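You operate a simulated robot arm through the tools that you are given. There is no shell and no other tool. Be economical: measure what you need, move in short steps, check, and stop when the job is done.

Carry out the task below with a simulated robot arm. There is one attempt and no reset: what you move stays moved.

TASK
Take the paper ball from the top of the sideboard and leave it on the clock manual. Then take the red umbrella case from the top of the sideboard and leave it on the blue coaster.
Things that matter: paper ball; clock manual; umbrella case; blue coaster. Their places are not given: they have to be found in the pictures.

It is judged by the outcome, as a careful person would: the job done as asked, and still so three seconds after it is handed in. It fails if anything else is knocked over, pushed out of place, dropped, spilled or broken.

THE ROBOT
A 7-joint arm with a two-finger parallel gripper, fixed in place. Base frame: the origin is at the foot of the arm, x ahead of it, y to its left, z up; the work surface is at about z = -0.001. Lengths are in m, angles in rad, forces in N, time in s.
With the tool pointing down near the work surface it reaches from about 0.24 to 0.62 m from the base axis. Its first joint turns from -1.152 to 1.152 rad. Payload 2.6 kg.
Tool frame: the origin (TCP) lies between the finger pads and is the grasp point; the fingertips stand 0.03 m ahead of it; z points along the fingers, y is the line along which they close. The gripper opens to 0.094 m. The fingers are 0.028 m wide and 0.01 m thick; the gripper's body (0.05 by 0.096 m) begins 0.055 m behind the TCP.
Orientation is told as [roll, pitch, yaw] about the base's x, y, z axes, in that order, counted from this pose: with the fingers straight down and closing along the base's y, the tool's x points along the base's -x, its y along +y and its z along -z.

THE INTERFACE
- The arm moves only by the tool step_arm. Its arguments are lists of equal length, an entry for each row: "linear": the shift along the base's x, y, z in units of 100 mm (1.0 is 100 mm), a list of three; "delta_rot": the turn, a rotation vector about the base's x, y, z in units of 120 degrees (1.0 is 120 degrees), a list of three; "grip": the finger opening in m, from 0 to 0.094. In form: {"linear": [[x, y, z], ...], "delta_rot": [[rx, ry, rz], ...], "grip": [grip, ...]}. A call has 1 to 8 rows; each row is the pose to reach, as a shift and turn from the pose commanded when the call began. A call with a number of a shift or a turn outside -1 to 1 is refused whole. A row lasts 0.2 s, in which the tool goes at most 0.05 m and 0.15 rad; a call with a longer step from one row to the next is refused whole, and so is a gripper value outside its range. A pose out of reach is approached as far as the arm can. The call stops where the force on the tool passes 40 N (or 10 N more than at its start, if that is more) or the arm is blocked; 0.2 s more then pass. The fingers move at their own pace (about 0.072 m/s each) and stop on an object; they squeeze with about 27 N. The grip force told is the motor's: it shows also when the fingers shut on nothing. Time passes only in rows, and 0.2 s behind the last, so rows that repeat a pose let the fingers close. It gives the time, the measured TCP pose, the force on the tool (base axes), the opening and the grip force at its end, in the units of the frame above (readings bear some noise).
- Cameras (640 x 400 px; columns grow to the right, rows downward): "scene" is fixed at [0.0198, 0.4186, 0.5851]; the picture's right is [-0.89, -0.47, 0.00], its down [-0.25, 0.47, -0.85] and it looks along [0.39, -0.75, -0.53] (base axes); focal length 316 px, centre (320, 200). "wrist" rides on the gripper at [-0.037, 0, -0.058] in the tool frame; the picture's right is [0.00, -1.00, 0.00], its down [0.97, 0.00, -0.24] and it looks along [0.24, 0.00, 0.97] (tool axes); focal length 218 px, centre (320, 200).
- grab_frame(camera): a new picture of that camera. No time passes.
- pixel_to_xyz(camera, pixels): for up to 12 pixels [column, row] of the newest picture of that camera ("zoom" is the newest enlarged one), the place [x, y, z] in the base frame of the surface seen there, good to about 0.002 m, but the place of the scene camera against the robot may be out by one fixed shift of up to 0.018 m in any direction. No time passes.
- inspect(camera, box): a new picture of the part [left, top, right, bottom] of that camera's present view, enlarged. No time passes.
- sign_off(): hands the job in; it is judged then, once.

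Work in short steps. Measure before you move; look again where a grasp or a placing could have gone wrong, and mend it. You have 80 turns and 54 pictures in all, the two below and enlarged ones among them. Open the gripper and draw the arm clear of the work before you hand the job in, unless the task says otherwise; then end with one line.

The tools are called after "Emit:" as a command line: name --argument value ..., lists and objects as JSON in quotes. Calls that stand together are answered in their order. step_arm: Moves the arm, as the interface text tells. Its arguments: {"type":"object","properties":{"linear":{"type":"array","items":{"type":"array","items":{"type":"number"}}},"delta_rot":{"type":"array","items":{"type":"array","items":{"type":"number"}}},"grip":{"type":"array","items":{"type":"number"}}},"required":["linear","delta_rot","grip"]} The other tools are called the same way: grab_frame (camera) takes a picture; pixel_to_xyz (camera, pixels) gives the place of the surface under pixels of a picture; inspect (camera, box) takes an enlarged picture of a part of a camera's view; sign_off () hands the job in.

At the start:

```text
time_s: 0.0
tcp_pos: [0.4186, -0.1275, 0.2633]
tcp_rot: [0.002, -0.002, 0.0]
force: [-0.3, -0.7, -0.4]
opening: 0.094
gripper_force: 0.1
```

scene: 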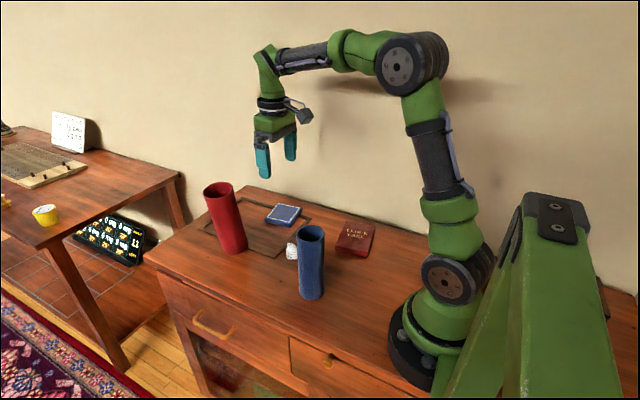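
wrist: 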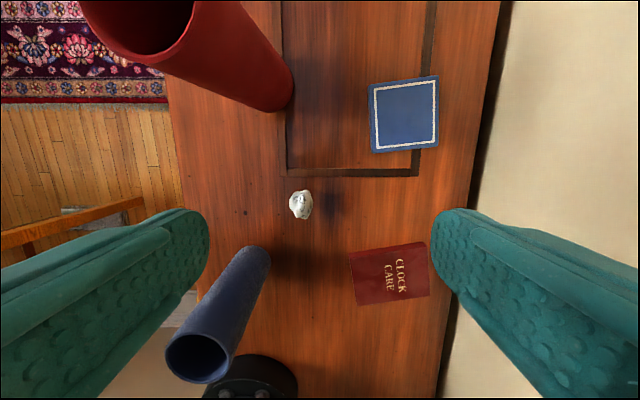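

The wrist view shows the ball (300,204), the manual (390,273), the coaster (404,113), the red case (top near 145,20) and a blue case (200,355). I measure these in both views.

Emit:
pixel_to_xyz --camera "wrist" --pixels '[[300, 204], [293, 196], [308, 212], [390, 273], [352, 256], [425, 245], [428, 294], [360, 303], [404, 113], [290, 90], [196, 360], [265, 255]]'

Emit:
pixel_to_xyz --camera "scene" --pixels '[[291, 251], [355, 238], [284, 214], [204, 190], [234, 185], [218, 184], [230, 250], [311, 228], [312, 295], [230, 215], [297, 232], [325, 232]]'

Emit:
inspect --camera "scene" --box '[180, 160, 400, 310]'

```text
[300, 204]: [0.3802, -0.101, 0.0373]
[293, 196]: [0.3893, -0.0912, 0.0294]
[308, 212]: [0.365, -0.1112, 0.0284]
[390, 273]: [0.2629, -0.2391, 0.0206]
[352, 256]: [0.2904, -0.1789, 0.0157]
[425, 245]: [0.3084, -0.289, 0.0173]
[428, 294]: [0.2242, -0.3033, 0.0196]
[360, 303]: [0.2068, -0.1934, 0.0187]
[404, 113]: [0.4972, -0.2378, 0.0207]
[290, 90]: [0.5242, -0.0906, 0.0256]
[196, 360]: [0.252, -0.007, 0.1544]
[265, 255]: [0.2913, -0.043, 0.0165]
```

```text
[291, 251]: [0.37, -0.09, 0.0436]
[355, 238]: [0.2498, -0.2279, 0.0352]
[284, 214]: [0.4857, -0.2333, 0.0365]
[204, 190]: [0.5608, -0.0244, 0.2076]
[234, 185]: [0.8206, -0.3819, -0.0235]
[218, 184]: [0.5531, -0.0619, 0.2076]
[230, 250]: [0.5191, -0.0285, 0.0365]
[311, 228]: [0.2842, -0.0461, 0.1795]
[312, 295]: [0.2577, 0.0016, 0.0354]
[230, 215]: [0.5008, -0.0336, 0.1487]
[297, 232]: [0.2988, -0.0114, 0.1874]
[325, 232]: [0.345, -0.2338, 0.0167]
```

```text
2.67 times, centred on (290, 235) of scene
```

zoom: 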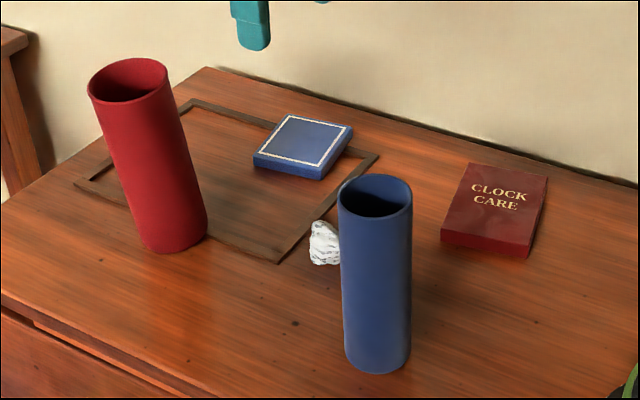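

Next I measure the rims of both cases and the bare table around them.

Emit:
pixel_to_xyz --camera "zoom" --pixels '[[90, 95], [165, 72], [128, 59], [122, 102], [100, 66], [155, 95], [177, 252], [340, 190], [410, 195], [375, 176], [375, 217], [270, 300]]'

Emit:
pixel_to_xyz --camera "wrist" --pixels '[[330, 230], [350, 150], [300, 300], [230, 150], [190, 20], [160, 70], [110, 40], [285, 70], [270, 109], [292, 85], [372, 85], [437, 146]]'

```text
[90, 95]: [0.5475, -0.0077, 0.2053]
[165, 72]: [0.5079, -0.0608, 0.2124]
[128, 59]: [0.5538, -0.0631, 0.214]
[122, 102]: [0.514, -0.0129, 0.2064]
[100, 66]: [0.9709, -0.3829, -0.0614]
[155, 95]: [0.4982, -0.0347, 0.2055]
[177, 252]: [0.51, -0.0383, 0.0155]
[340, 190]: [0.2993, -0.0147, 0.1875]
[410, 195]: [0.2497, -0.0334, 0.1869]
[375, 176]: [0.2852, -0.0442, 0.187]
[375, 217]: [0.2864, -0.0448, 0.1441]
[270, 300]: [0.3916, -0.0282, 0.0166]
```

```text
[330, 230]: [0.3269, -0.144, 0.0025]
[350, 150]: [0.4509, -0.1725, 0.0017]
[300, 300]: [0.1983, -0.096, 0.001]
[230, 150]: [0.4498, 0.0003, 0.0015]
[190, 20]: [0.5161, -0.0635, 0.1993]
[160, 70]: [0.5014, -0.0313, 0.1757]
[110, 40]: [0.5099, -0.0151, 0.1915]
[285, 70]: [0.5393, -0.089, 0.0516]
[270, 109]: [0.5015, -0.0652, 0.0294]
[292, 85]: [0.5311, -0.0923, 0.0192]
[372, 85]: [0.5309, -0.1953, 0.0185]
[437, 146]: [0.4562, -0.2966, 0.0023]
```

The ball is near (0.377,-0.101) and about 0.037 high. I move above it and look again.

Emit:
step_arm --linear '[[-0.22, 0.13, -0.35], [-0.43, 0.255, -0.7], [-0.43, 0.255, -1.0], [-0.43, 0.255, -1.0]]' --delta_rot '[[0, 0, 0], [0, 0, 0], [0, 0, 0], [0, 0, 0]]' --grip '[0.094, 0.094, 0.094, 0.094]'

Emit:
inspect --camera "wrist" --box '[200, 150, 440, 300]'

```text
time_s: 1.0
tcp_pos: [0.3768, -0.1023, 0.1646]
tcp_rot: [0.001, -0.001, 0.0]
force: [-0.3, 0.4, -0.5]
opening: 0.0939
gripper_force: 0.1
```

```text
2.67 times, centred on (320, 225) of wrist
```

zoom: 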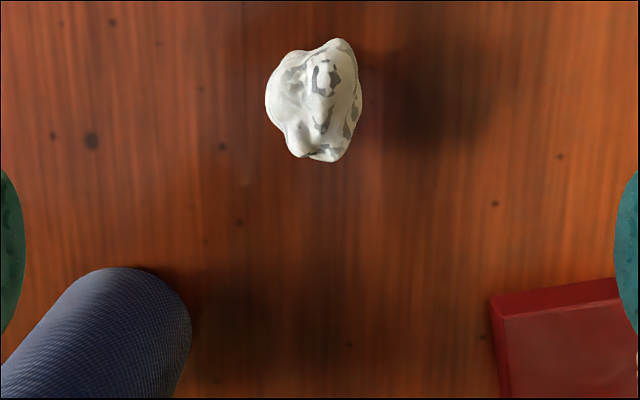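

Emit:
pixel_to_xyz --camera "zoom" --pixels '[[318, 90], [270, 100], [357, 100], [315, 157], [335, 45], [340, 150], [290, 60], [180, 300]]'

Emit:
grab_frame --camera "wrist"

```text
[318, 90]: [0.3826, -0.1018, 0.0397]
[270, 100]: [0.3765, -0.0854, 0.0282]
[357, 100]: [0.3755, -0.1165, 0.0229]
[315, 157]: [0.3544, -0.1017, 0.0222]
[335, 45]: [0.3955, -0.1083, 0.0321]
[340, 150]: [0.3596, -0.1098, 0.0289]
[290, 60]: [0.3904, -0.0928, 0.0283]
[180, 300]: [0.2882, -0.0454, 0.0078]
```

```text
49 pictures are left
```

wrist: 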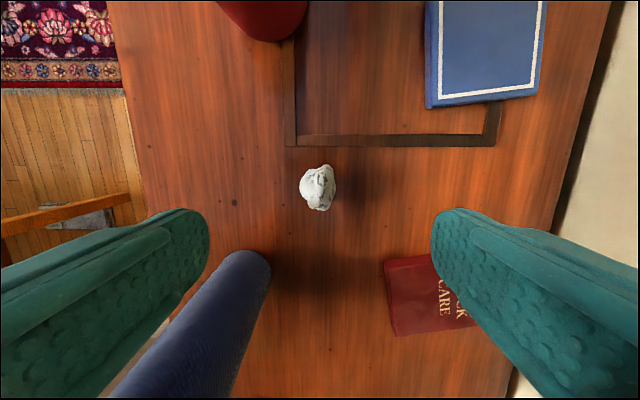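

The ball's centre is about (0.375,-0.101), width 0.032, top at 0.04. I descend in two stages, then close.

Emit:
step_arm --linear '[[0, 0.01, -0.4], [0, 0.01, -0.8], [0, 0.01, -0.95], [0, 0.01, -0.95]]' --delta_rot '[[0, 0, 0], [0, 0, 0], [0, 0, 0], [0, 0, 0]]' --grip '[0.094, 0.08, 0.07, 0.07]'

Emit:
step_arm --linear '[[0, 0, -0.2], [0, 0, -0.31], [0, 0, -0.31], [0, 0, -0.31], [0, 0, -0.31], [0, 0, -0.31], [0, 0, -0.31]]' --delta_rot '[[0, 0, 0], [0, 0, 0], [0, 0, 0], [0, 0, 0], [0, 0, 0], [0, 0, 0], [0, 0, 0]]' --grip '[0.07, 0.07, 0.07, 0.04, 0.022, 0.022, 0.022]'

Emit:
grab_frame --camera "wrist"

```text
time_s: 2.0
tcp_pos: [0.3766, -0.1014, 0.0684]
tcp_rot: [0.001, 0.0, 0.0]
force: [0.0, -0.2, 0.8]
opening: 0.0698
gripper_force: 0.0
```

```text
time_s: 3.6
tcp_pos: [0.3773, -0.102, 0.039]
tcp_rot: [-0.001, 0.001, 0.0]
force: [-0.1, 1.0, -0.4]
opening: 0.0327
gripper_force: 27.0
```

```text
48 pictures are left
```

wrist: 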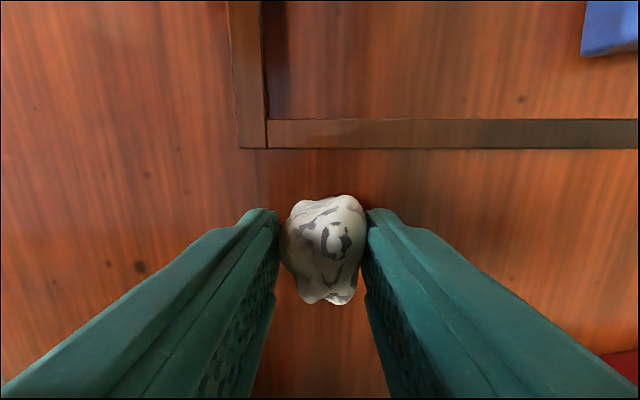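

The ball is held (opening 0.033). I lift it and travel toward the manual centre, about (0.257,-0.241).

Emit:
step_arm --linear '[[0, 0, 0.4], [0, 0, 0.8], [-0.3, -0.3, 0.9], [-0.6, -0.65, 0.9], [-0.9, -0.97, 0.9], [-0.9, -0.97, 0.9]]' --delta_rot '[[0, 0, 0], [0, 0, 0], [0, 0, 0], [0, 0, 0], [0, 0, 0], [0, 0, 0]]' --grip '[0.022, 0.022, 0.022, 0.022, 0.022, 0.022]'

Emit:
grab_frame --camera "wrist"

Emit:
grab_frame --camera "scene"

```text
time_s: 5.0
tcp_pos: [0.2857, -0.1981, 0.1293]
tcp_rot: [0.0, 0.001, 0.0]
force: [-0.1, 0.5, 0.4]
opening: 0.0326
gripper_force: 26.7
```

```text
47 pictures are left
```

wrist: 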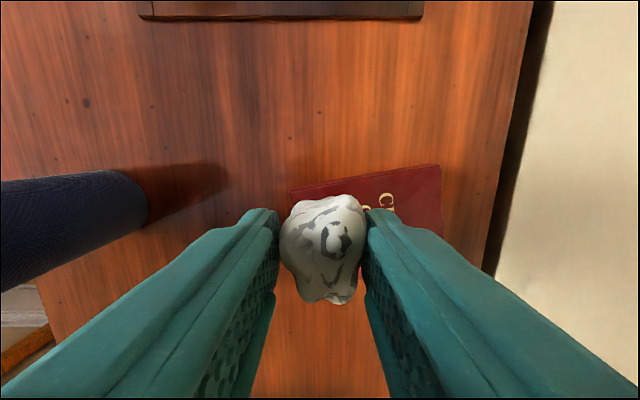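

```text
46 pictures are left
```

scene: 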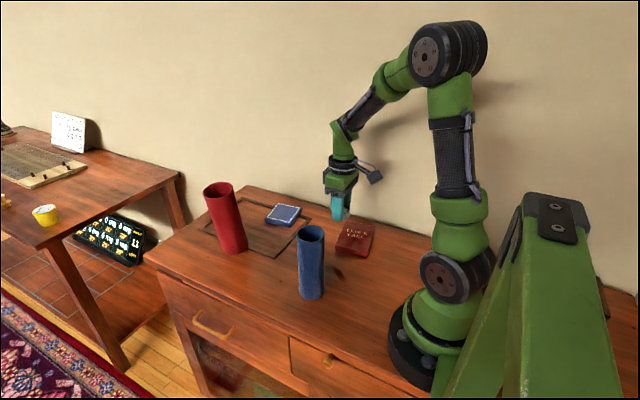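

Now I go to the manual's centre and down to about z=0.062.

Emit:
step_arm --linear '[[-0.28, -0.43, 0], [-0.28, -0.43, -0.3], [-0.28, -0.43, -0.6], [-0.28, -0.43, -0.67], [-0.28, -0.43, -0.67]]' --delta_rot '[[0, 0, 0], [0, 0, 0], [0, 0, 0], [0, 0, 0], [0, 0, 0]]' --grip '[0.022, 0.022, 0.022, 0.022, 0.022]'

Emit:
inspect --camera "scene" --box '[290, 180, 430, 280]'

Emit:
grab_frame --camera "wrist"

```text
refused: row 1 steps farther than a row can; nothing moved
```

```text
4.00 times, centred on (360, 230) of scene
```

zoom: 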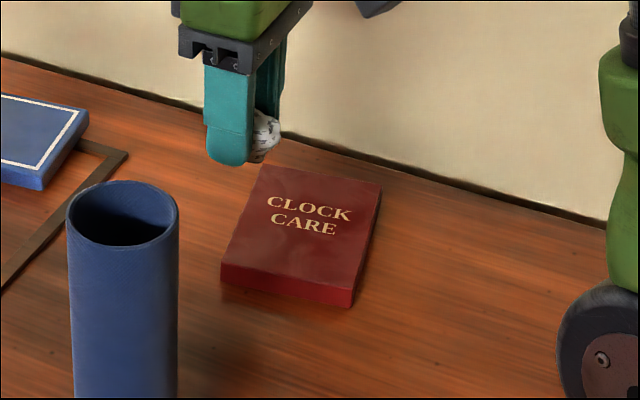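

```text
44 pictures are left
```

wrist: 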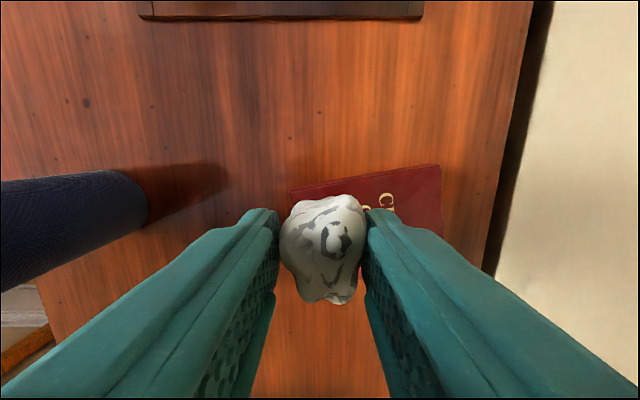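

The first row was too long by a hair, so I split it.

Emit:
step_arm --linear '[[-0.14, -0.21, 0], [-0.28, -0.43, 0], [-0.28, -0.43, -0.3], [-0.28, -0.43, -0.6], [-0.28, -0.43, -0.67], [-0.28, -0.43, -0.67]]' --delta_rot '[[0, 0, 0], [0, 0, 0], [0, 0, 0], [0, 0, 0], [0, 0, 0], [0, 0, 0]]' --grip '[0.022, 0.022, 0.022, 0.022, 0.022, 0.022]'

Emit:
inspect --camera "scene" --box '[290, 180, 430, 280]'

Emit:
grab_frame --camera "wrist"

```text
time_s: 6.4
tcp_pos: [0.2585, -0.2409, 0.0613]
tcp_rot: [0.001, 0.001, -0.001]
force: [-0.3, 0.4, -0.2]
opening: 0.0326
gripper_force: 26.7
```

```text
4.00 times, centred on (360, 230) of scene
```

zoom: 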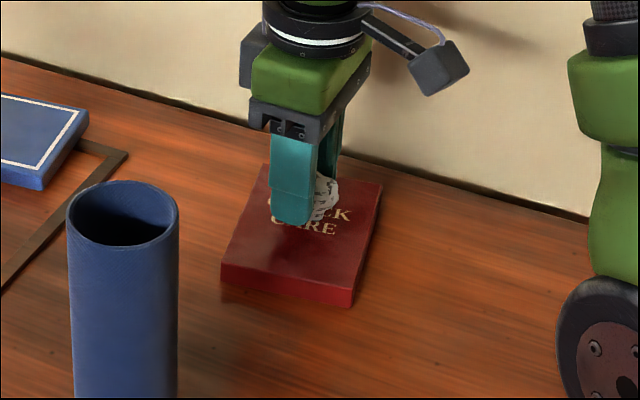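

```text
42 pictures are left
```

wrist: 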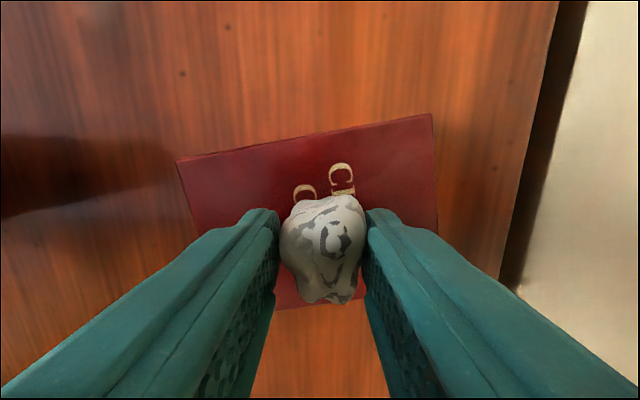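

I check where the ball sits relative to the manual's edges before releasing.

Emit:
pixel_to_xyz --camera "wrist" --pixels '[[178, 165], [432, 117], [285, 300], [290, 306], [275, 310], [358, 290], [330, 260], [310, 150], [300, 300]]'

Emit:
pixel_to_xyz --camera "zoom" --pixels '[[265, 165], [382, 185], [222, 265], [352, 290], [328, 200], [270, 210], [400, 260]]'

```text
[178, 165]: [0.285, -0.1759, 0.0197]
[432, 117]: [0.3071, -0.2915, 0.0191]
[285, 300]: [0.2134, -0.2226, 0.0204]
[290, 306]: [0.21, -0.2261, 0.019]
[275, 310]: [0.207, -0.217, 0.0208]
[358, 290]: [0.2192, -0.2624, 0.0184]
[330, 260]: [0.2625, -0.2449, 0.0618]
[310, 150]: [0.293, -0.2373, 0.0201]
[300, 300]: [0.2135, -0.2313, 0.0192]
```

```text
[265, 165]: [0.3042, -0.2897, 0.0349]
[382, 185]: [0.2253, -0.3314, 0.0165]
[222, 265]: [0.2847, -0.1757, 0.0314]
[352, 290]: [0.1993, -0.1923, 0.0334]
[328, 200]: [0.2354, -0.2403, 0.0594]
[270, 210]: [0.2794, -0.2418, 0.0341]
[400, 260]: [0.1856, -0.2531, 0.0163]
```

The ball is central. I lower it about 2 mm, open slowly, and rise.

Emit:
step_arm --linear '[[0, 0, -0.02], [0, 0, -0.02], [0, 0, -0.02], [0, 0, -0.02], [0, 0, -0.02], [0, 0, -0.02], [0, 0, -0.02]]' --delta_rot '[[0, 0, 0], [0, 0, 0], [0, 0, 0], [0, 0, 0], [0, 0, 0], [0, 0, 0], [0, 0, 0]]' --grip '[0.022, 0.034, 0.036, 0.04, 0.05, 0.06, 0.06]'

Emit:
grab_frame --camera "wrist"

```text
time_s: 8.0
tcp_pos: [0.2575, -0.2416, 0.0607]
tcp_rot: [-0.001, -0.001, 0.001]
force: [-0.5, -0.3, 0.5]
opening: 0.0598
gripper_force: 0.0
```

```text
41 pictures are left
```

wrist: 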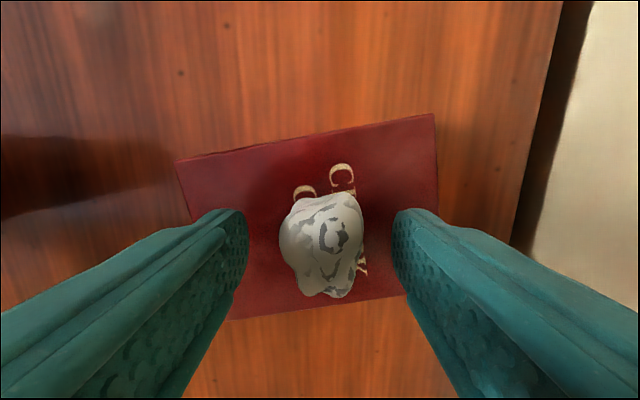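

The ball rests on the manual. I rise straight up by 0.2 m in two calls.

Emit:
step_arm --linear '[[0, 0, 0.15], [0, 0, 0.5], [0, 0, 0.98], [0, 0, 0.98]]' --delta_rot '[[0, 0, 0], [0, 0, 0], [0, 0, 0], [0, 0, 0]]' --grip '[0.06, 0.07, 0.094, 0.094]'

Emit:
step_arm --linear '[[0.1, 0, 0.4], [0.35, 0.2, 0.8], [0.65, 0.5, 0.98], [0.98, 0.8, 0.98], [0.98, 0.98, 0.98]]' --delta_rot '[[0, 0, 0], [0, 0, 0], [0, 0, 0], [0, 0, 0], [0, 0, 0]]' --grip '[0.094, 0.094, 0.094, 0.094, 0.094]'

Emit:
grab_frame --camera "scene"

Emit:
grab_frame --camera "wrist"

```text
time_s: 9.0
tcp_pos: [0.2598, -0.2416, 0.1589]
tcp_rot: [-0.001, 0.001, -0.001]
force: [0.0, -0.2, 0.0]
opening: 0.0939
gripper_force: 0.0
```

```text
refused: row 2 steps farther than a row can; nothing moved
```

```text
40 pictures are left
```

scene: 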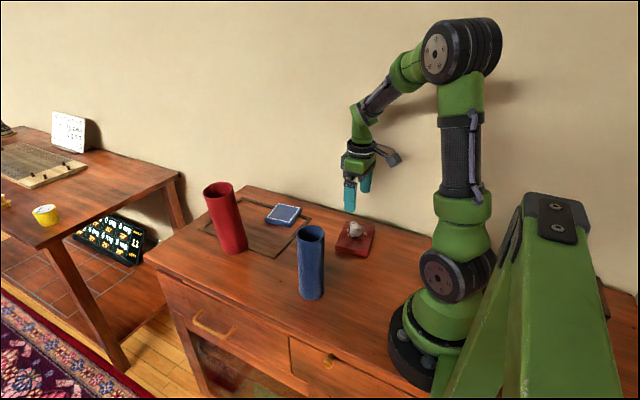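

```text
39 pictures are left
```

wrist: 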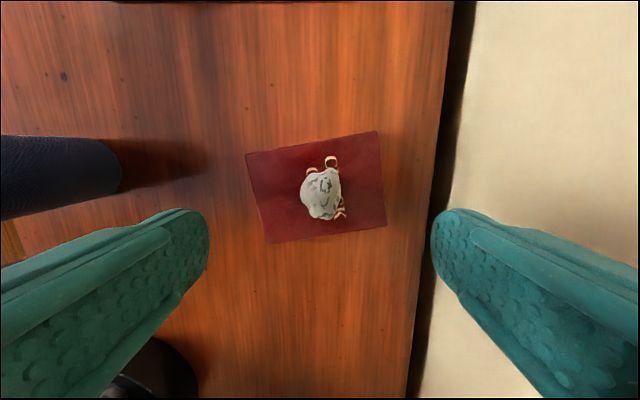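

The ball is well placed. I climb and move toward the red case in smaller rows.

Emit:
step_arm --linear '[[0, 0, 0.48], [0.05, 0, 0.95], [0.4, 0.2, 0.98], [0.7, 0.5, 0.98], [0.98, 0.8, 0.98], [0.98, 0.98, 0.98]]' --delta_rot '[[0, 0, 0], [0, 0, 0], [0, 0, 0], [0, 0, 0], [0, 0, 0], [0, 0, 0]]' --grip '[0.094, 0.094, 0.094, 0.094, 0.094, 0.094]'

Emit:
step_arm --linear '[[0.3, 0.1, 0.2], [0.6, 0.3, 0.4], [0.9, 0.5, 0.4], [0.95, 0.75, 0.4], [0.95, 0.85, 0.4]]' --delta_rot '[[0, 0, 0], [0, 0, 0], [0, 0, 0], [0, 0, 0], [0, 0, 0]]' --grip '[0.094, 0.094, 0.094, 0.094, 0.094]'

Emit:
grab_frame --camera "wrist"

```text
time_s: 10.4
tcp_pos: [0.3558, -0.1435, 0.256]
tcp_rot: [0.0, 0.002, 0.001]
force: [0.1, -0.6, 0.3]
opening: 0.0941
gripper_force: 0.0
```

```text
time_s: 11.6
tcp_pos: [0.4504, -0.0574, 0.2961]
tcp_rot: [-0.001, 0.0, -0.001]
force: [0.4, 0.2, -0.2]
opening: 0.0942
gripper_force: 0.0
```

```text
38 pictures are left
```

wrist: 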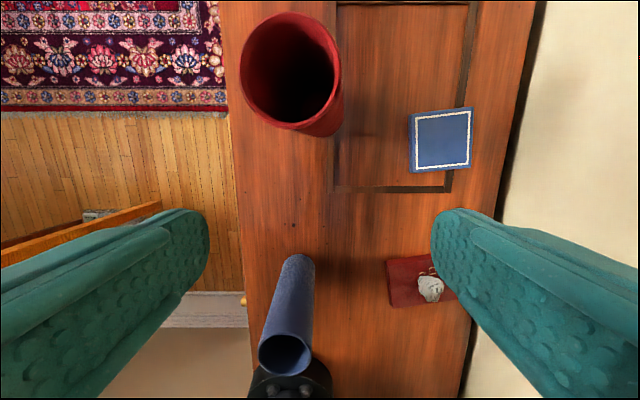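

Red rim spans columns 241–340 and rows 13–130. I measure it and the coaster's edges.

Emit:
pixel_to_xyz --camera "wrist" --pixels '[[243, 65], [337, 80], [285, 14], [290, 126], [256, 109], [326, 119], [252, 32], [328, 35], [411, 116], [470, 110], [472, 163], [413, 170]]'

Emit:
inspect --camera "wrist" --box '[220, 0, 380, 140]'

```text
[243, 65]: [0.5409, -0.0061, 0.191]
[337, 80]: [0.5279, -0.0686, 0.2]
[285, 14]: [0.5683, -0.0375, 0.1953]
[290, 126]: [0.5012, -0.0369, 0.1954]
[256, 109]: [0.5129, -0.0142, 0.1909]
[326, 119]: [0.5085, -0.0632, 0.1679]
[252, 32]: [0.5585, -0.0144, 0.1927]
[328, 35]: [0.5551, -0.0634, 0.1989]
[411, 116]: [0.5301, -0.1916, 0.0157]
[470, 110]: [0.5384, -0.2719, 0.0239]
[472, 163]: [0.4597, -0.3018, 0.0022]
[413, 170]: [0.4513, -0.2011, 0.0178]
```

```text
2.86 times, centred on (300, 70) of wrist
```

zoom: 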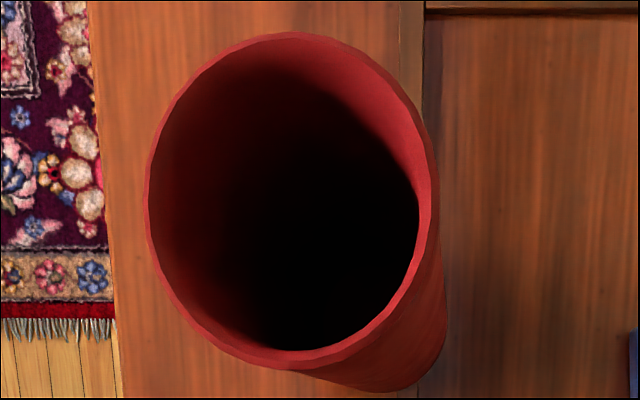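

The rim slopes (z 0.191 at y=-0.006, 0.200 at y=-0.069), so the case seems to lean toward +y. I look closely at its base and body.

Emit:
inspect --camera "scene" --box '[190, 170, 270, 270]'

```text
4.00 times, centred on (230, 220) of scene
```

zoom: 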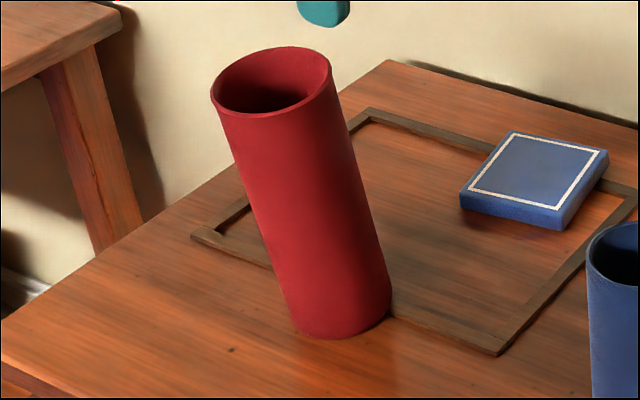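

Emit:
pixel_to_xyz --camera "zoom" --pixels '[[285, 122], [312, 225], [338, 325], [245, 130], [272, 225], [300, 320], [328, 115], [355, 210], [382, 305], [230, 250], [440, 332], [420, 280]]'

Emit:
inspect --camera "scene" --box '[215, 225, 263, 260]'

```text
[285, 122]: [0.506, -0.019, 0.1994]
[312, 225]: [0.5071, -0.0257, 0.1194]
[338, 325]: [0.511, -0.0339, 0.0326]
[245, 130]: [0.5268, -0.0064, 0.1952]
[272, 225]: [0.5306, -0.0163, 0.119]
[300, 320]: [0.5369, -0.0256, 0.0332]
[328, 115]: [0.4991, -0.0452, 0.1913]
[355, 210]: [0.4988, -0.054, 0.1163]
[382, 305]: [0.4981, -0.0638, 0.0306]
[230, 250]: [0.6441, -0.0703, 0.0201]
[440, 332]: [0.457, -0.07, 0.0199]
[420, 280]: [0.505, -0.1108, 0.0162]
```

```text
11.43 times, centred on (239, 242) of scene
```

zoom: 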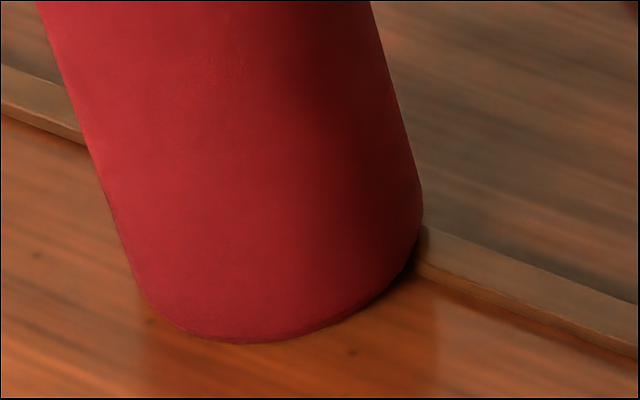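

The case stands with its far side on the raised strip, leaning about 0.12 rad toward +y. I align the tool with that lean above the rim centre (0.535,-0.0375,0.1955).

Emit:
step_arm --linear '[[0.4, 0.12, 0], [0.84, 0.27, 0], [0.84, 0.27, -0.2], [0.84, 0.27, -0.41], [0.84, 0.27, -0.41]]' --delta_rot '[[-0.03, 0, 0], [-0.0573, 0, 0], [-0.0573, 0, 0], [-0.0573, 0, 0], [-0.0573, 0, 0]]' --grip '[0.094, 0.094, 0.094, 0.094, 0.094]'

Emit:
grab_frame --camera "wrist"

Emit:
inspect --camera "scene" --box '[150, 80, 310, 260]'

```text
time_s: 12.8
tcp_pos: [0.5372, -0.0303, 0.2526]
tcp_rot: [-0.121, -0.001, -0.001]
force: [0.5, -0.2, -0.3]
opening: 0.094
gripper_force: 0.0
```

```text
34 pictures are left
```

wrist: 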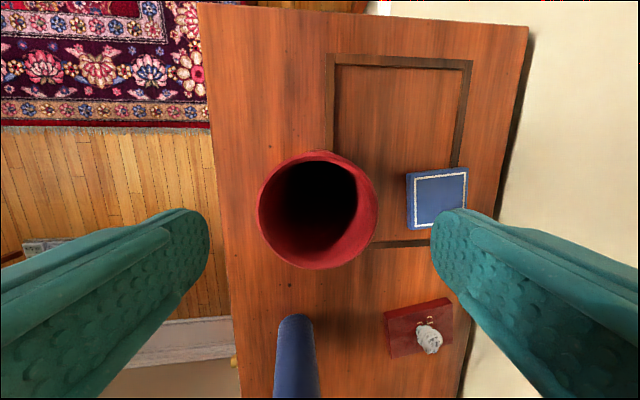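

```text
2.22 times, centred on (230, 170) of scene
```

zoom: 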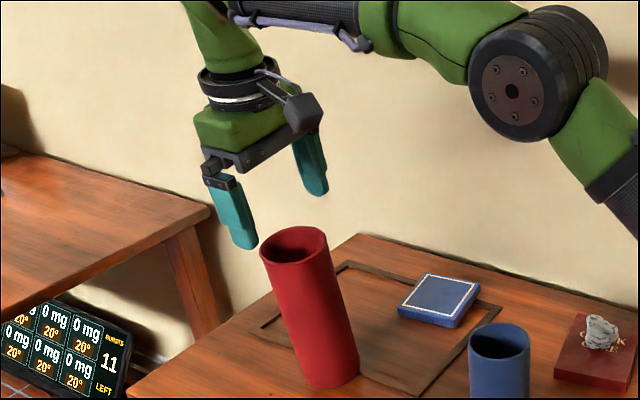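

The rim is laterally centred (columns 258–377). I check the rim position once more.

Emit:
pixel_to_xyz --camera "wrist" --pixels '[[261, 205], [374, 205], [318, 153], [305, 266], [275, 172], [360, 172], [280, 255], [365, 235]]'

```text
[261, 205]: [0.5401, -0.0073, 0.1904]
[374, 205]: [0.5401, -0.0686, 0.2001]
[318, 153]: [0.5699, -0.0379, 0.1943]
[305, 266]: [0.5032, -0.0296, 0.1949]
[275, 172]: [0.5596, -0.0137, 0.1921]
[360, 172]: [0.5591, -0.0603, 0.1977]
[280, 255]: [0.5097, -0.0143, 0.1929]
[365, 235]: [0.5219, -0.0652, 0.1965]
```

Centre is (0.5365,-0.038,0.195). I descend along the lean to TCP (0.5365,-0.0415,0.168).

Emit:
step_arm --linear '[[0, -0.035, -0.28], [0, -0.075, -0.56], [0, -0.11, -0.84], [0, -0.11, -0.84]]' --delta_rot '[[0, 0, 0], [0, 0, 0], [0, 0, 0], [0, 0, 0]]' --grip '[0.094, 0.094, 0.094, 0.094]'

Emit:
grab_frame --camera "wrist"

Emit:
inspect --camera "scene" --box '[150, 120, 310, 260]'

```text
time_s: 13.8
tcp_pos: [0.5359, -0.0416, 0.1705]
tcp_rot: [-0.122, 0.001, 0.0]
force: [0.2, 0.6, -0.8]
opening: 0.0939
gripper_force: 0.1
```

```text
32 pictures are left
```

wrist: 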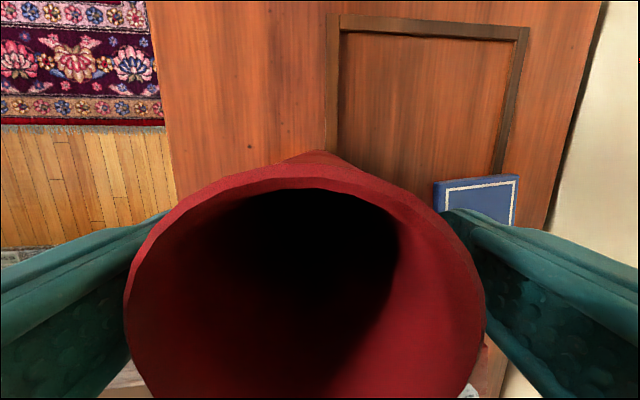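

```text
2.86 times, centred on (230, 190) of scene
```

zoom: 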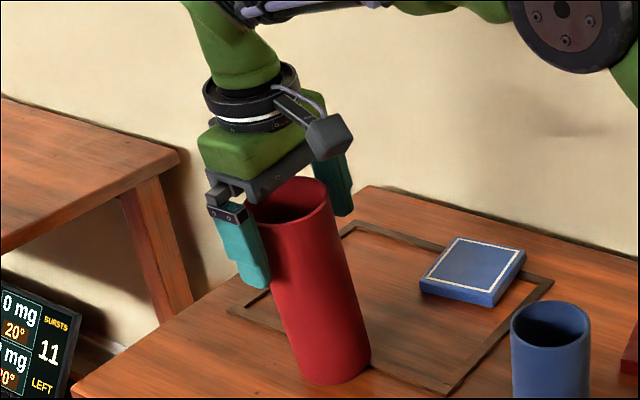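

The fingers straddle the case, whose rim centre is at about column 305, so 2–3 mm toward +y. I nudge over and close.

Emit:
step_arm --linear '[[0, 0.022, 0], [0, 0.022, 0], [0, 0.022, 0], [0, 0.022, 0], [0, 0.022, 0], [0, 0.022, 0]]' --delta_rot '[[0, 0, 0], [0, 0, 0], [0, 0, 0], [0, 0, 0], [0, 0, 0], [0, 0, 0]]' --grip '[0.094, 0.084, 0.076, 0.066, 0.055, 0.055]'

Emit:
grab_frame --camera "wrist"

Emit:
inspect --camera "scene" --box '[150, 120, 310, 260]'

```text
time_s: 15.2
tcp_pos: [0.5354, -0.0407, 0.1705]
tcp_rot: [-0.122, -0.001, -0.001]
force: [-0.3, 0.2, 0.3]
opening: 0.0701
gripper_force: 27.0
```

```text
30 pictures are left
```

wrist: 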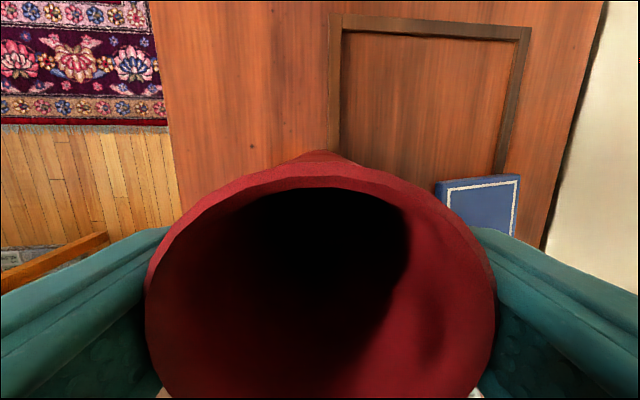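

```text
2.86 times, centred on (230, 190) of scene
```

zoom: 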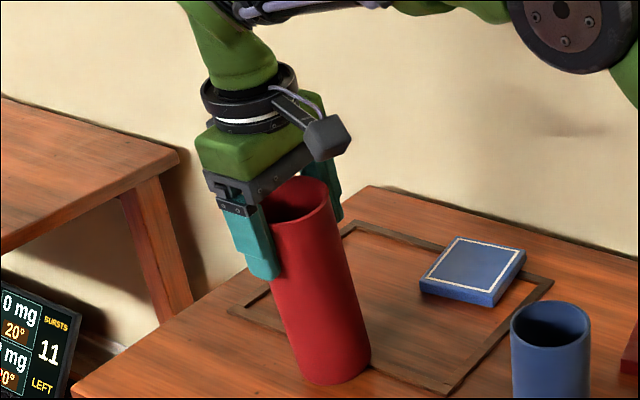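

The case is held (opening 0.070, 27 N). I lift gently by 0.09 and then turn it upright.

Emit:
step_arm --linear '[[0, 0, 0.15], [0, 0, 0.4], [0, 0, 0.7], [0, 0, 0.9], [0, 0, 0.9], [0, 0, 0.9]]' --delta_rot '[[0, 0, 0], [0, 0, 0], [0, 0, 0], [0.02, 0, 0], [0.0585, 0, 0], [0.0585, 0, 0]]' --grip '[0.055, 0.055, 0.055, 0.055, 0.055, 0.055]'

Emit:
inspect --camera "scene" --box '[150, 80, 310, 260]'

Emit:
grab_frame --camera "wrist"

```text
time_s: 16.6
tcp_pos: [0.5358, -0.0406, 0.2606]
tcp_rot: [0.002, 0.001, 0.0]
force: [-0.3, -0.4, -1.6]
opening: 0.0702
gripper_force: 26.5
```

```text
2.22 times, centred on (230, 170) of scene
```

zoom: 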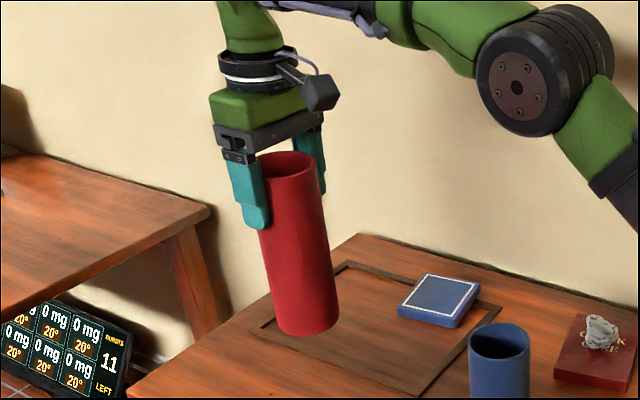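

```text
27 pictures are left
```

wrist: 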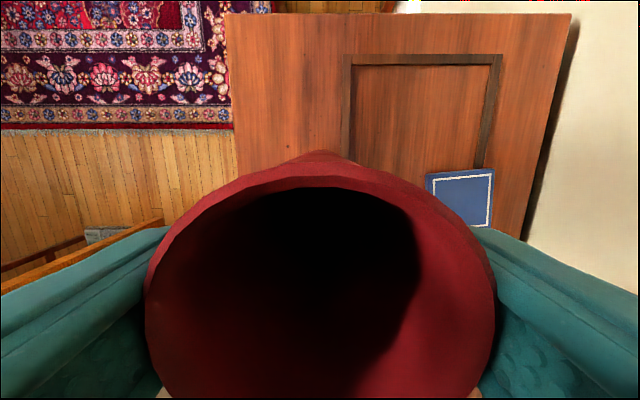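

Now I check that the case is upright, where its bottom is, and the coaster's corners.

Emit:
pixel_to_xyz --camera "zoom" --pixels '[[290, 190], [298, 250], [306, 325], [318, 200], [325, 250], [332, 305], [275, 240], [285, 320], [428, 275], [478, 284], [450, 319], [401, 305]]'

Emit:
pixel_to_xyz --camera "wrist" --pixels '[[428, 179], [491, 171], [489, 224], [460, 200], [462, 175], [319, 195], [155, 290], [487, 290]]'

```text
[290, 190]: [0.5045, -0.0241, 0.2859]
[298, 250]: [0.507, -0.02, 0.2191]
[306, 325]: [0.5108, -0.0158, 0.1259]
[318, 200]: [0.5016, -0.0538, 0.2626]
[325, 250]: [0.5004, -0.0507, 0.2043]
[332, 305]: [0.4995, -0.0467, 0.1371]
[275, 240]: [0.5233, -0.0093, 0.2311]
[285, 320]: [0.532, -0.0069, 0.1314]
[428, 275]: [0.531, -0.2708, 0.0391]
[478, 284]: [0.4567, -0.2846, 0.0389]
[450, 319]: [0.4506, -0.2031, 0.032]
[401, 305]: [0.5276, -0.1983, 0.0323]
```

```text
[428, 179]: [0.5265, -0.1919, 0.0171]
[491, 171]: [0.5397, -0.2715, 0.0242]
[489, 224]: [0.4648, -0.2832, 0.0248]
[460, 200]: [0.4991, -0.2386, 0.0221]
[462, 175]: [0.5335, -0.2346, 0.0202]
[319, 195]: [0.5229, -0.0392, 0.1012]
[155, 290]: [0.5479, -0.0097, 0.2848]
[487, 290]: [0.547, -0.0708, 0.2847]
```

The coaster slopes too (z 0.017 at its +y edge, 0.0245 at its -y edge), resting partly on the strip. I look closely at the case's bottom and at the coaster.

Emit:
inspect --camera "scene" --box '[190, 135, 250, 240]'

Emit:
inspect --camera "scene" --box '[250, 190, 320, 235]'

```text
3.81 times, centred on (220, 188) of scene
```

zoom: 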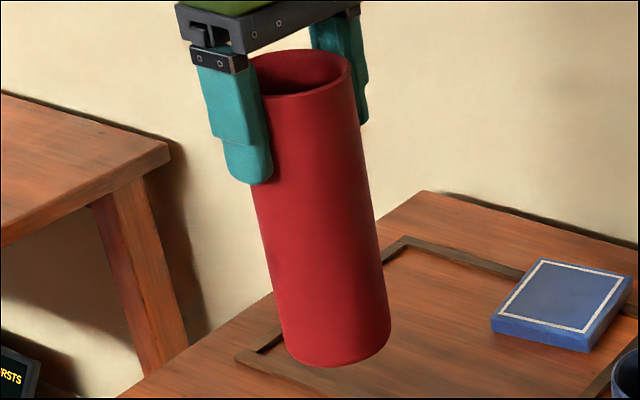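

```text
8.89 times, centred on (285, 212) of scene
```

zoom: 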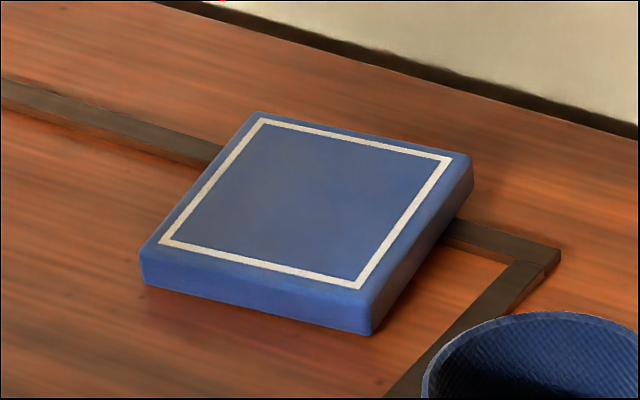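

Emit:
pixel_to_xyz --camera "zoom" --pixels '[[205, 148], [195, 160], [455, 228], [450, 240], [258, 117], [462, 160], [362, 300], [152, 250], [307, 203], [310, 265], [355, 142], [500, 240]]'

```text
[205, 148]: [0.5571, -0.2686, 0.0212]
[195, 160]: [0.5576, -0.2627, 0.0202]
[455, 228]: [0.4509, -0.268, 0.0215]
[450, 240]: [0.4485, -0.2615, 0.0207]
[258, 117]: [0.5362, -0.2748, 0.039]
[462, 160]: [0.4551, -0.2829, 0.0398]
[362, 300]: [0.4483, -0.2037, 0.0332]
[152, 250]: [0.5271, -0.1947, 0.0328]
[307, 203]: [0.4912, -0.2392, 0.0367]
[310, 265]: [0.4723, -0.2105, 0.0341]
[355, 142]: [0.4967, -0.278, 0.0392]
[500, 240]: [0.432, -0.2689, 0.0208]
```

The case hangs parallel to the tool, bottom about 0.169 below the TCP. The coaster centre is about (0.495,-0.238,0.0207), sloping 0.08 rad. I move over it and tilt to match the slope.

Emit:
step_arm --linear '[[-0.08, -0.3, 0], [-0.16, -0.6, 0], [-0.2, -0.95, 0], [-0.2, -0.95, 0]]' --delta_rot '[[0, 0, 0], [0, 0, 0], [0, 0, 0], [0, 0, 0]]' --grip '[0.055, 0.055, 0.055, 0.055]'

Emit:
step_arm --linear '[[-0.1, -0.4, 0], [-0.21, -0.88, 0], [-0.21, -0.88, -0.2], [-0.21, -0.88, -0.4], [-0.21, -0.88, -0.4]]' --delta_rot '[[-0.015, 0, 0], [-0.0406, 0, 0], [-0.0406, 0, 0], [-0.0406, 0, 0], [-0.0406, 0, 0]]' --grip '[0.055, 0.055, 0.055, 0.055, 0.055]'

Emit:
inspect --camera "scene" --box '[215, 110, 345, 240]'

Emit:
grab_frame --camera "wrist"

```text
time_s: 17.6
tcp_pos: [0.5167, -0.1358, 0.2605]
tcp_rot: [0.002, 0.0, 0.0]
force: [0.0, 0.5, -1.5]
opening: 0.0699
gripper_force: 27.1
```

```text
time_s: 18.8
tcp_pos: [0.4944, -0.2235, 0.2195]
tcp_rot: [-0.082, 0.001, -0.001]
force: [-0.8, 0.0, -0.4]
opening: 0.0703
gripper_force: 26.8
```

```text
3.08 times, centred on (280, 175) of scene
```

zoom: 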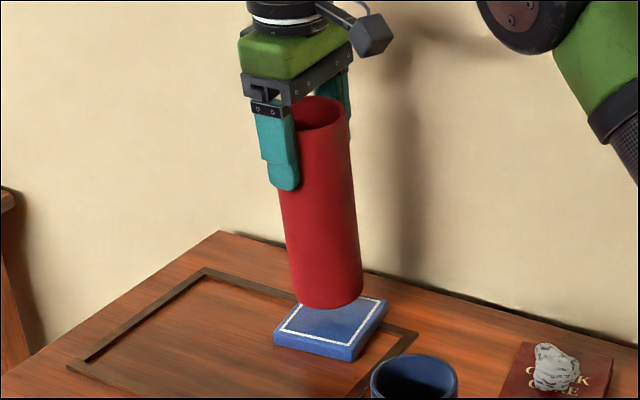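

```text
23 pictures are left
```

wrist: 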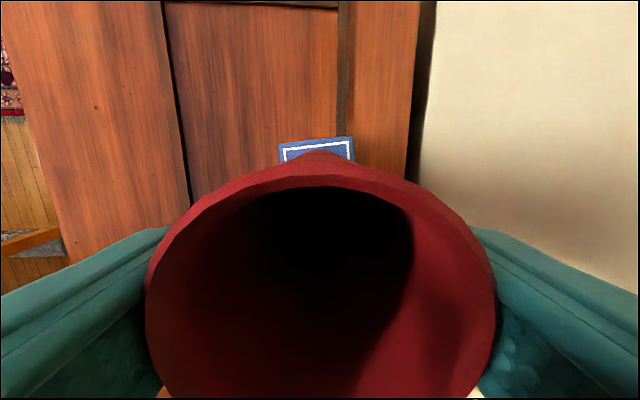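

I measure the case's lower edge and sides now.

Emit:
pixel_to_xyz --camera "zoom" --pixels '[[300, 296], [330, 304], [358, 290], [310, 301], [350, 298], [325, 145], [328, 220], [331, 295], [305, 220], [352, 220], [300, 200], [313, 290]]'

```text
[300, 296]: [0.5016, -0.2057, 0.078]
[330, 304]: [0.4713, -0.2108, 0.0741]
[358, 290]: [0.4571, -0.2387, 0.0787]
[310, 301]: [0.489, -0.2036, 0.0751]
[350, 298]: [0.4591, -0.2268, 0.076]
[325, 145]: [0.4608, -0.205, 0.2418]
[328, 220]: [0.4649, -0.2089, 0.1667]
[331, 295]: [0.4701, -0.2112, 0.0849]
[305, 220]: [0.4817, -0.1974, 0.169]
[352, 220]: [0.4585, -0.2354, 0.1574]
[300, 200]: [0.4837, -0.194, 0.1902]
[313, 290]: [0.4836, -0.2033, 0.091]
```

The case's bottom centre (0.4916,-0.2387 scene) lies over the coaster centre, with a gap of about 0.039. I lower it most of the way.

Emit:
step_arm --linear '[[0, -0.01, -0.15], [0, -0.025, -0.28], [0, -0.03, -0.34], [0, -0.03, -0.34]]' --delta_rot '[[0, 0, 0], [0, 0, 0], [0, 0, 0], [0, 0, 0]]' --grip '[0.055, 0.055, 0.055, 0.055]'

Emit:
inspect --camera "scene" --box '[250, 180, 330, 230]'

```text
time_s: 19.8
tcp_pos: [0.4946, -0.2255, 0.1884]
tcp_rot: [-0.081, -0.001, 0.001]
force: [-0.4, -0.6, 0.6]
opening: 0.0701
gripper_force: 27.5
```

```text
8.00 times, centred on (290, 205) of scene
```

zoom: 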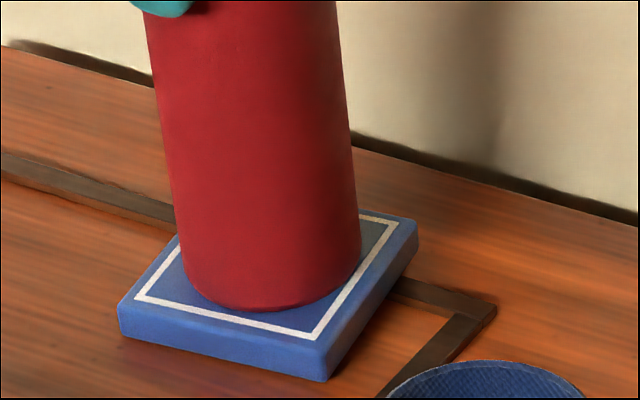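

Bottom appears at or very near the coaster (measured z 0.1884 against 0.1855 commanded, weight partly taken). I press 1–2 mm more and read the force.

Emit:
step_arm --linear '[[0, 0, -0.01], [0, 0, -0.02], [0, 0, -0.02]]' --delta_rot '[[0, 0, 0], [0, 0, 0], [0, 0, 0]]' --grip '[0.055, 0.055, 0.055]'

Emit:
inspect --camera "scene" --box '[250, 180, 330, 230]'

```text
time_s: 20.6
tcp_pos: [0.4939, -0.225, 0.1876]
tcp_rot: [-0.085, -0.004, 0.0]
force: [-2.8, 1.2, 17.5]
opening: 0.07
gripper_force: 26.7
```

```text
8.00 times, centred on (290, 205) of scene
```

zoom: 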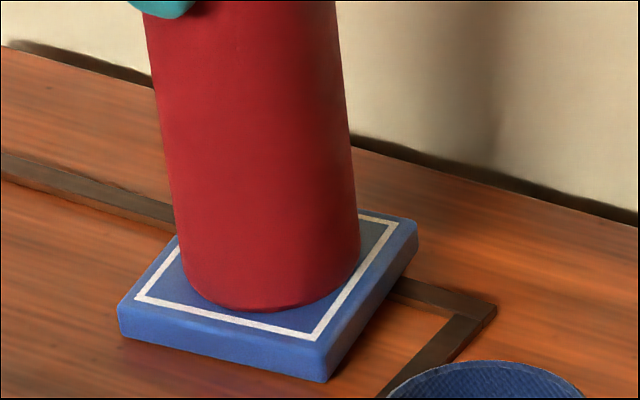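

Contact is firm (17.5 N). I ease up 1.5 mm to relieve the pressure, then open gradually.

Emit:
step_arm --linear '[[0, 0, 0.015], [0, 0, 0.015], [0, 0, 0.015], [0, 0, 0.015], [0, 0, 0.015], [0, 0, 0.015], [0, 0, 0.015], [0, 0, 0.015]]' --delta_rot '[[0, 0, 0], [0, 0, 0], [0, 0, 0], [0, 0, 0], [0, 0, 0], [0, 0, 0], [0, 0, 0], [0, 0, 0]]' --grip '[0.055, 0.068, 0.07, 0.071, 0.074, 0.08, 0.09, 0.094]'

Emit:
grab_frame --camera "wrist"

Emit:
inspect --camera "scene" --box '[215, 120, 345, 240]'

```text
time_s: 22.4
tcp_pos: [0.4949, -0.2247, 0.1862]
tcp_rot: [-0.082, 0.0, 0.0]
force: [0.4, 0.4, 0.5]
opening: 0.0941
gripper_force: 0.1
```

```text
20 pictures are left
```

wrist: 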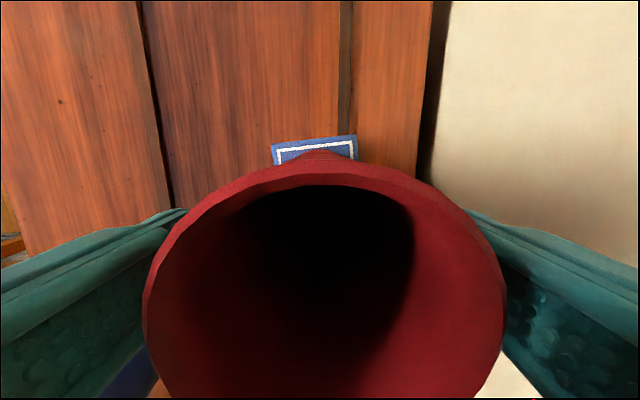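

```text
3.33 times, centred on (280, 180) of scene
```

zoom: 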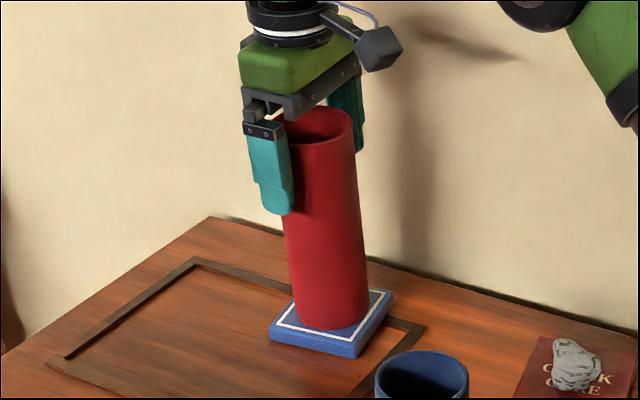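

The case stands on its own with clearance to both fingers. I withdraw straight along the lean.

Emit:
step_arm --linear '[[0, 0.016, 0.2], [0, 0.04, 0.5], [0, 0.08, 0.97], [0, 0.08, 0.97]]' --delta_rot '[[0, 0, 0], [0, 0, 0], [0, 0, 0], [0, 0, 0]]' --grip '[0.094, 0.094, 0.094, 0.094]'

Emit:
step_arm --linear '[[0, 0.1, 0.3], [-0.3, 0.4, 0.5], [-0.6, 0.7, 0.5], [-0.7, 0.95, 0.5], [-0.7, 0.95, 0.5], [-0.7, 0.95, 0.5]]' --delta_rot '[[0.02, 0, 0], [0.04, 0, 0], [0.04, 0, 0], [0.04, 0, 0], [0.04, 0, 0], [0.04, 0, 0]]' --grip '[0.094, 0.094, 0.094, 0.094, 0.094, 0.094]'

Emit:
grab_frame --camera "scene"

Emit:
grab_frame --camera "wrist"

Emit:
inspect --camera "scene" --box '[220, 120, 400, 270]'

```text
time_s: 23.4
tcp_pos: [0.4948, -0.2191, 0.2828]
tcp_rot: [-0.081, 0.001, 0.0]
force: [-0.1, 0.5, -0.1]
opening: 0.0941
gripper_force: 0.1
```

```text
time_s: 24.8
tcp_pos: [0.4239, -0.1241, 0.3355]
tcp_rot: [0.002, 0.0, 0.0]
force: [0.7, -0.3, -0.7]
opening: 0.094
gripper_force: 0.1
```

```text
18 pictures are left
```

scene: 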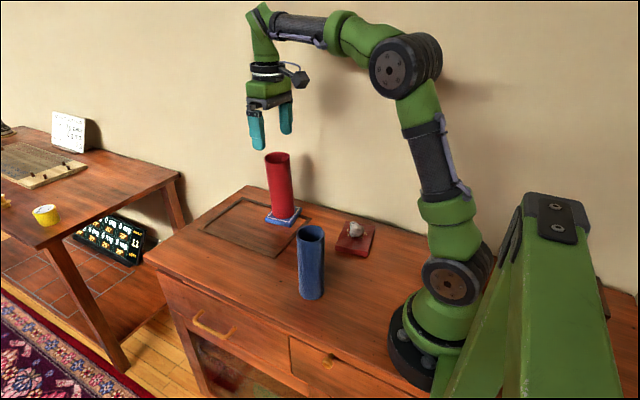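

```text
17 pictures are left
```

wrist: 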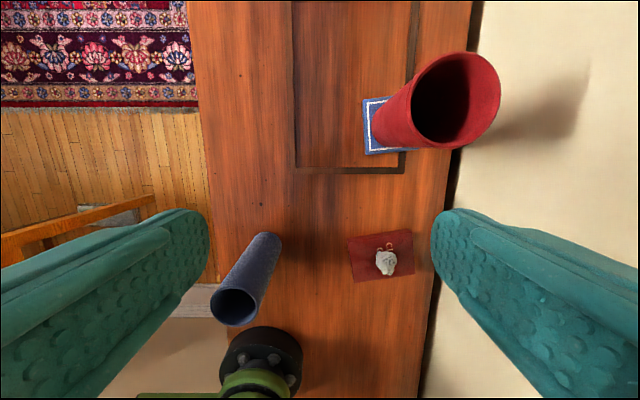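

```text
2.67 times, centred on (310, 195) of scene
```

zoom: 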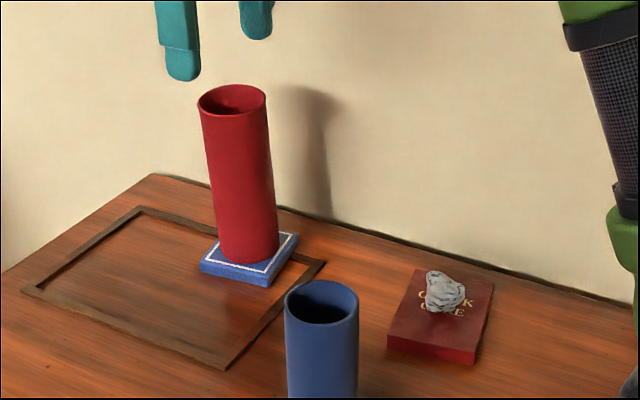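

The red case stands steadily on the coaster, the ball rests on the manual, and nothing else has moved. The gripper is open and the arm is clear, so I hand in.

Emit:
sign_off

```text
The job is handed in.
```

The job is handed in: the paper ball is on the clock manual, and the red umbrella case is standing on the blue coaster, leaning slightly because the coaster sits partly on a raised strip.
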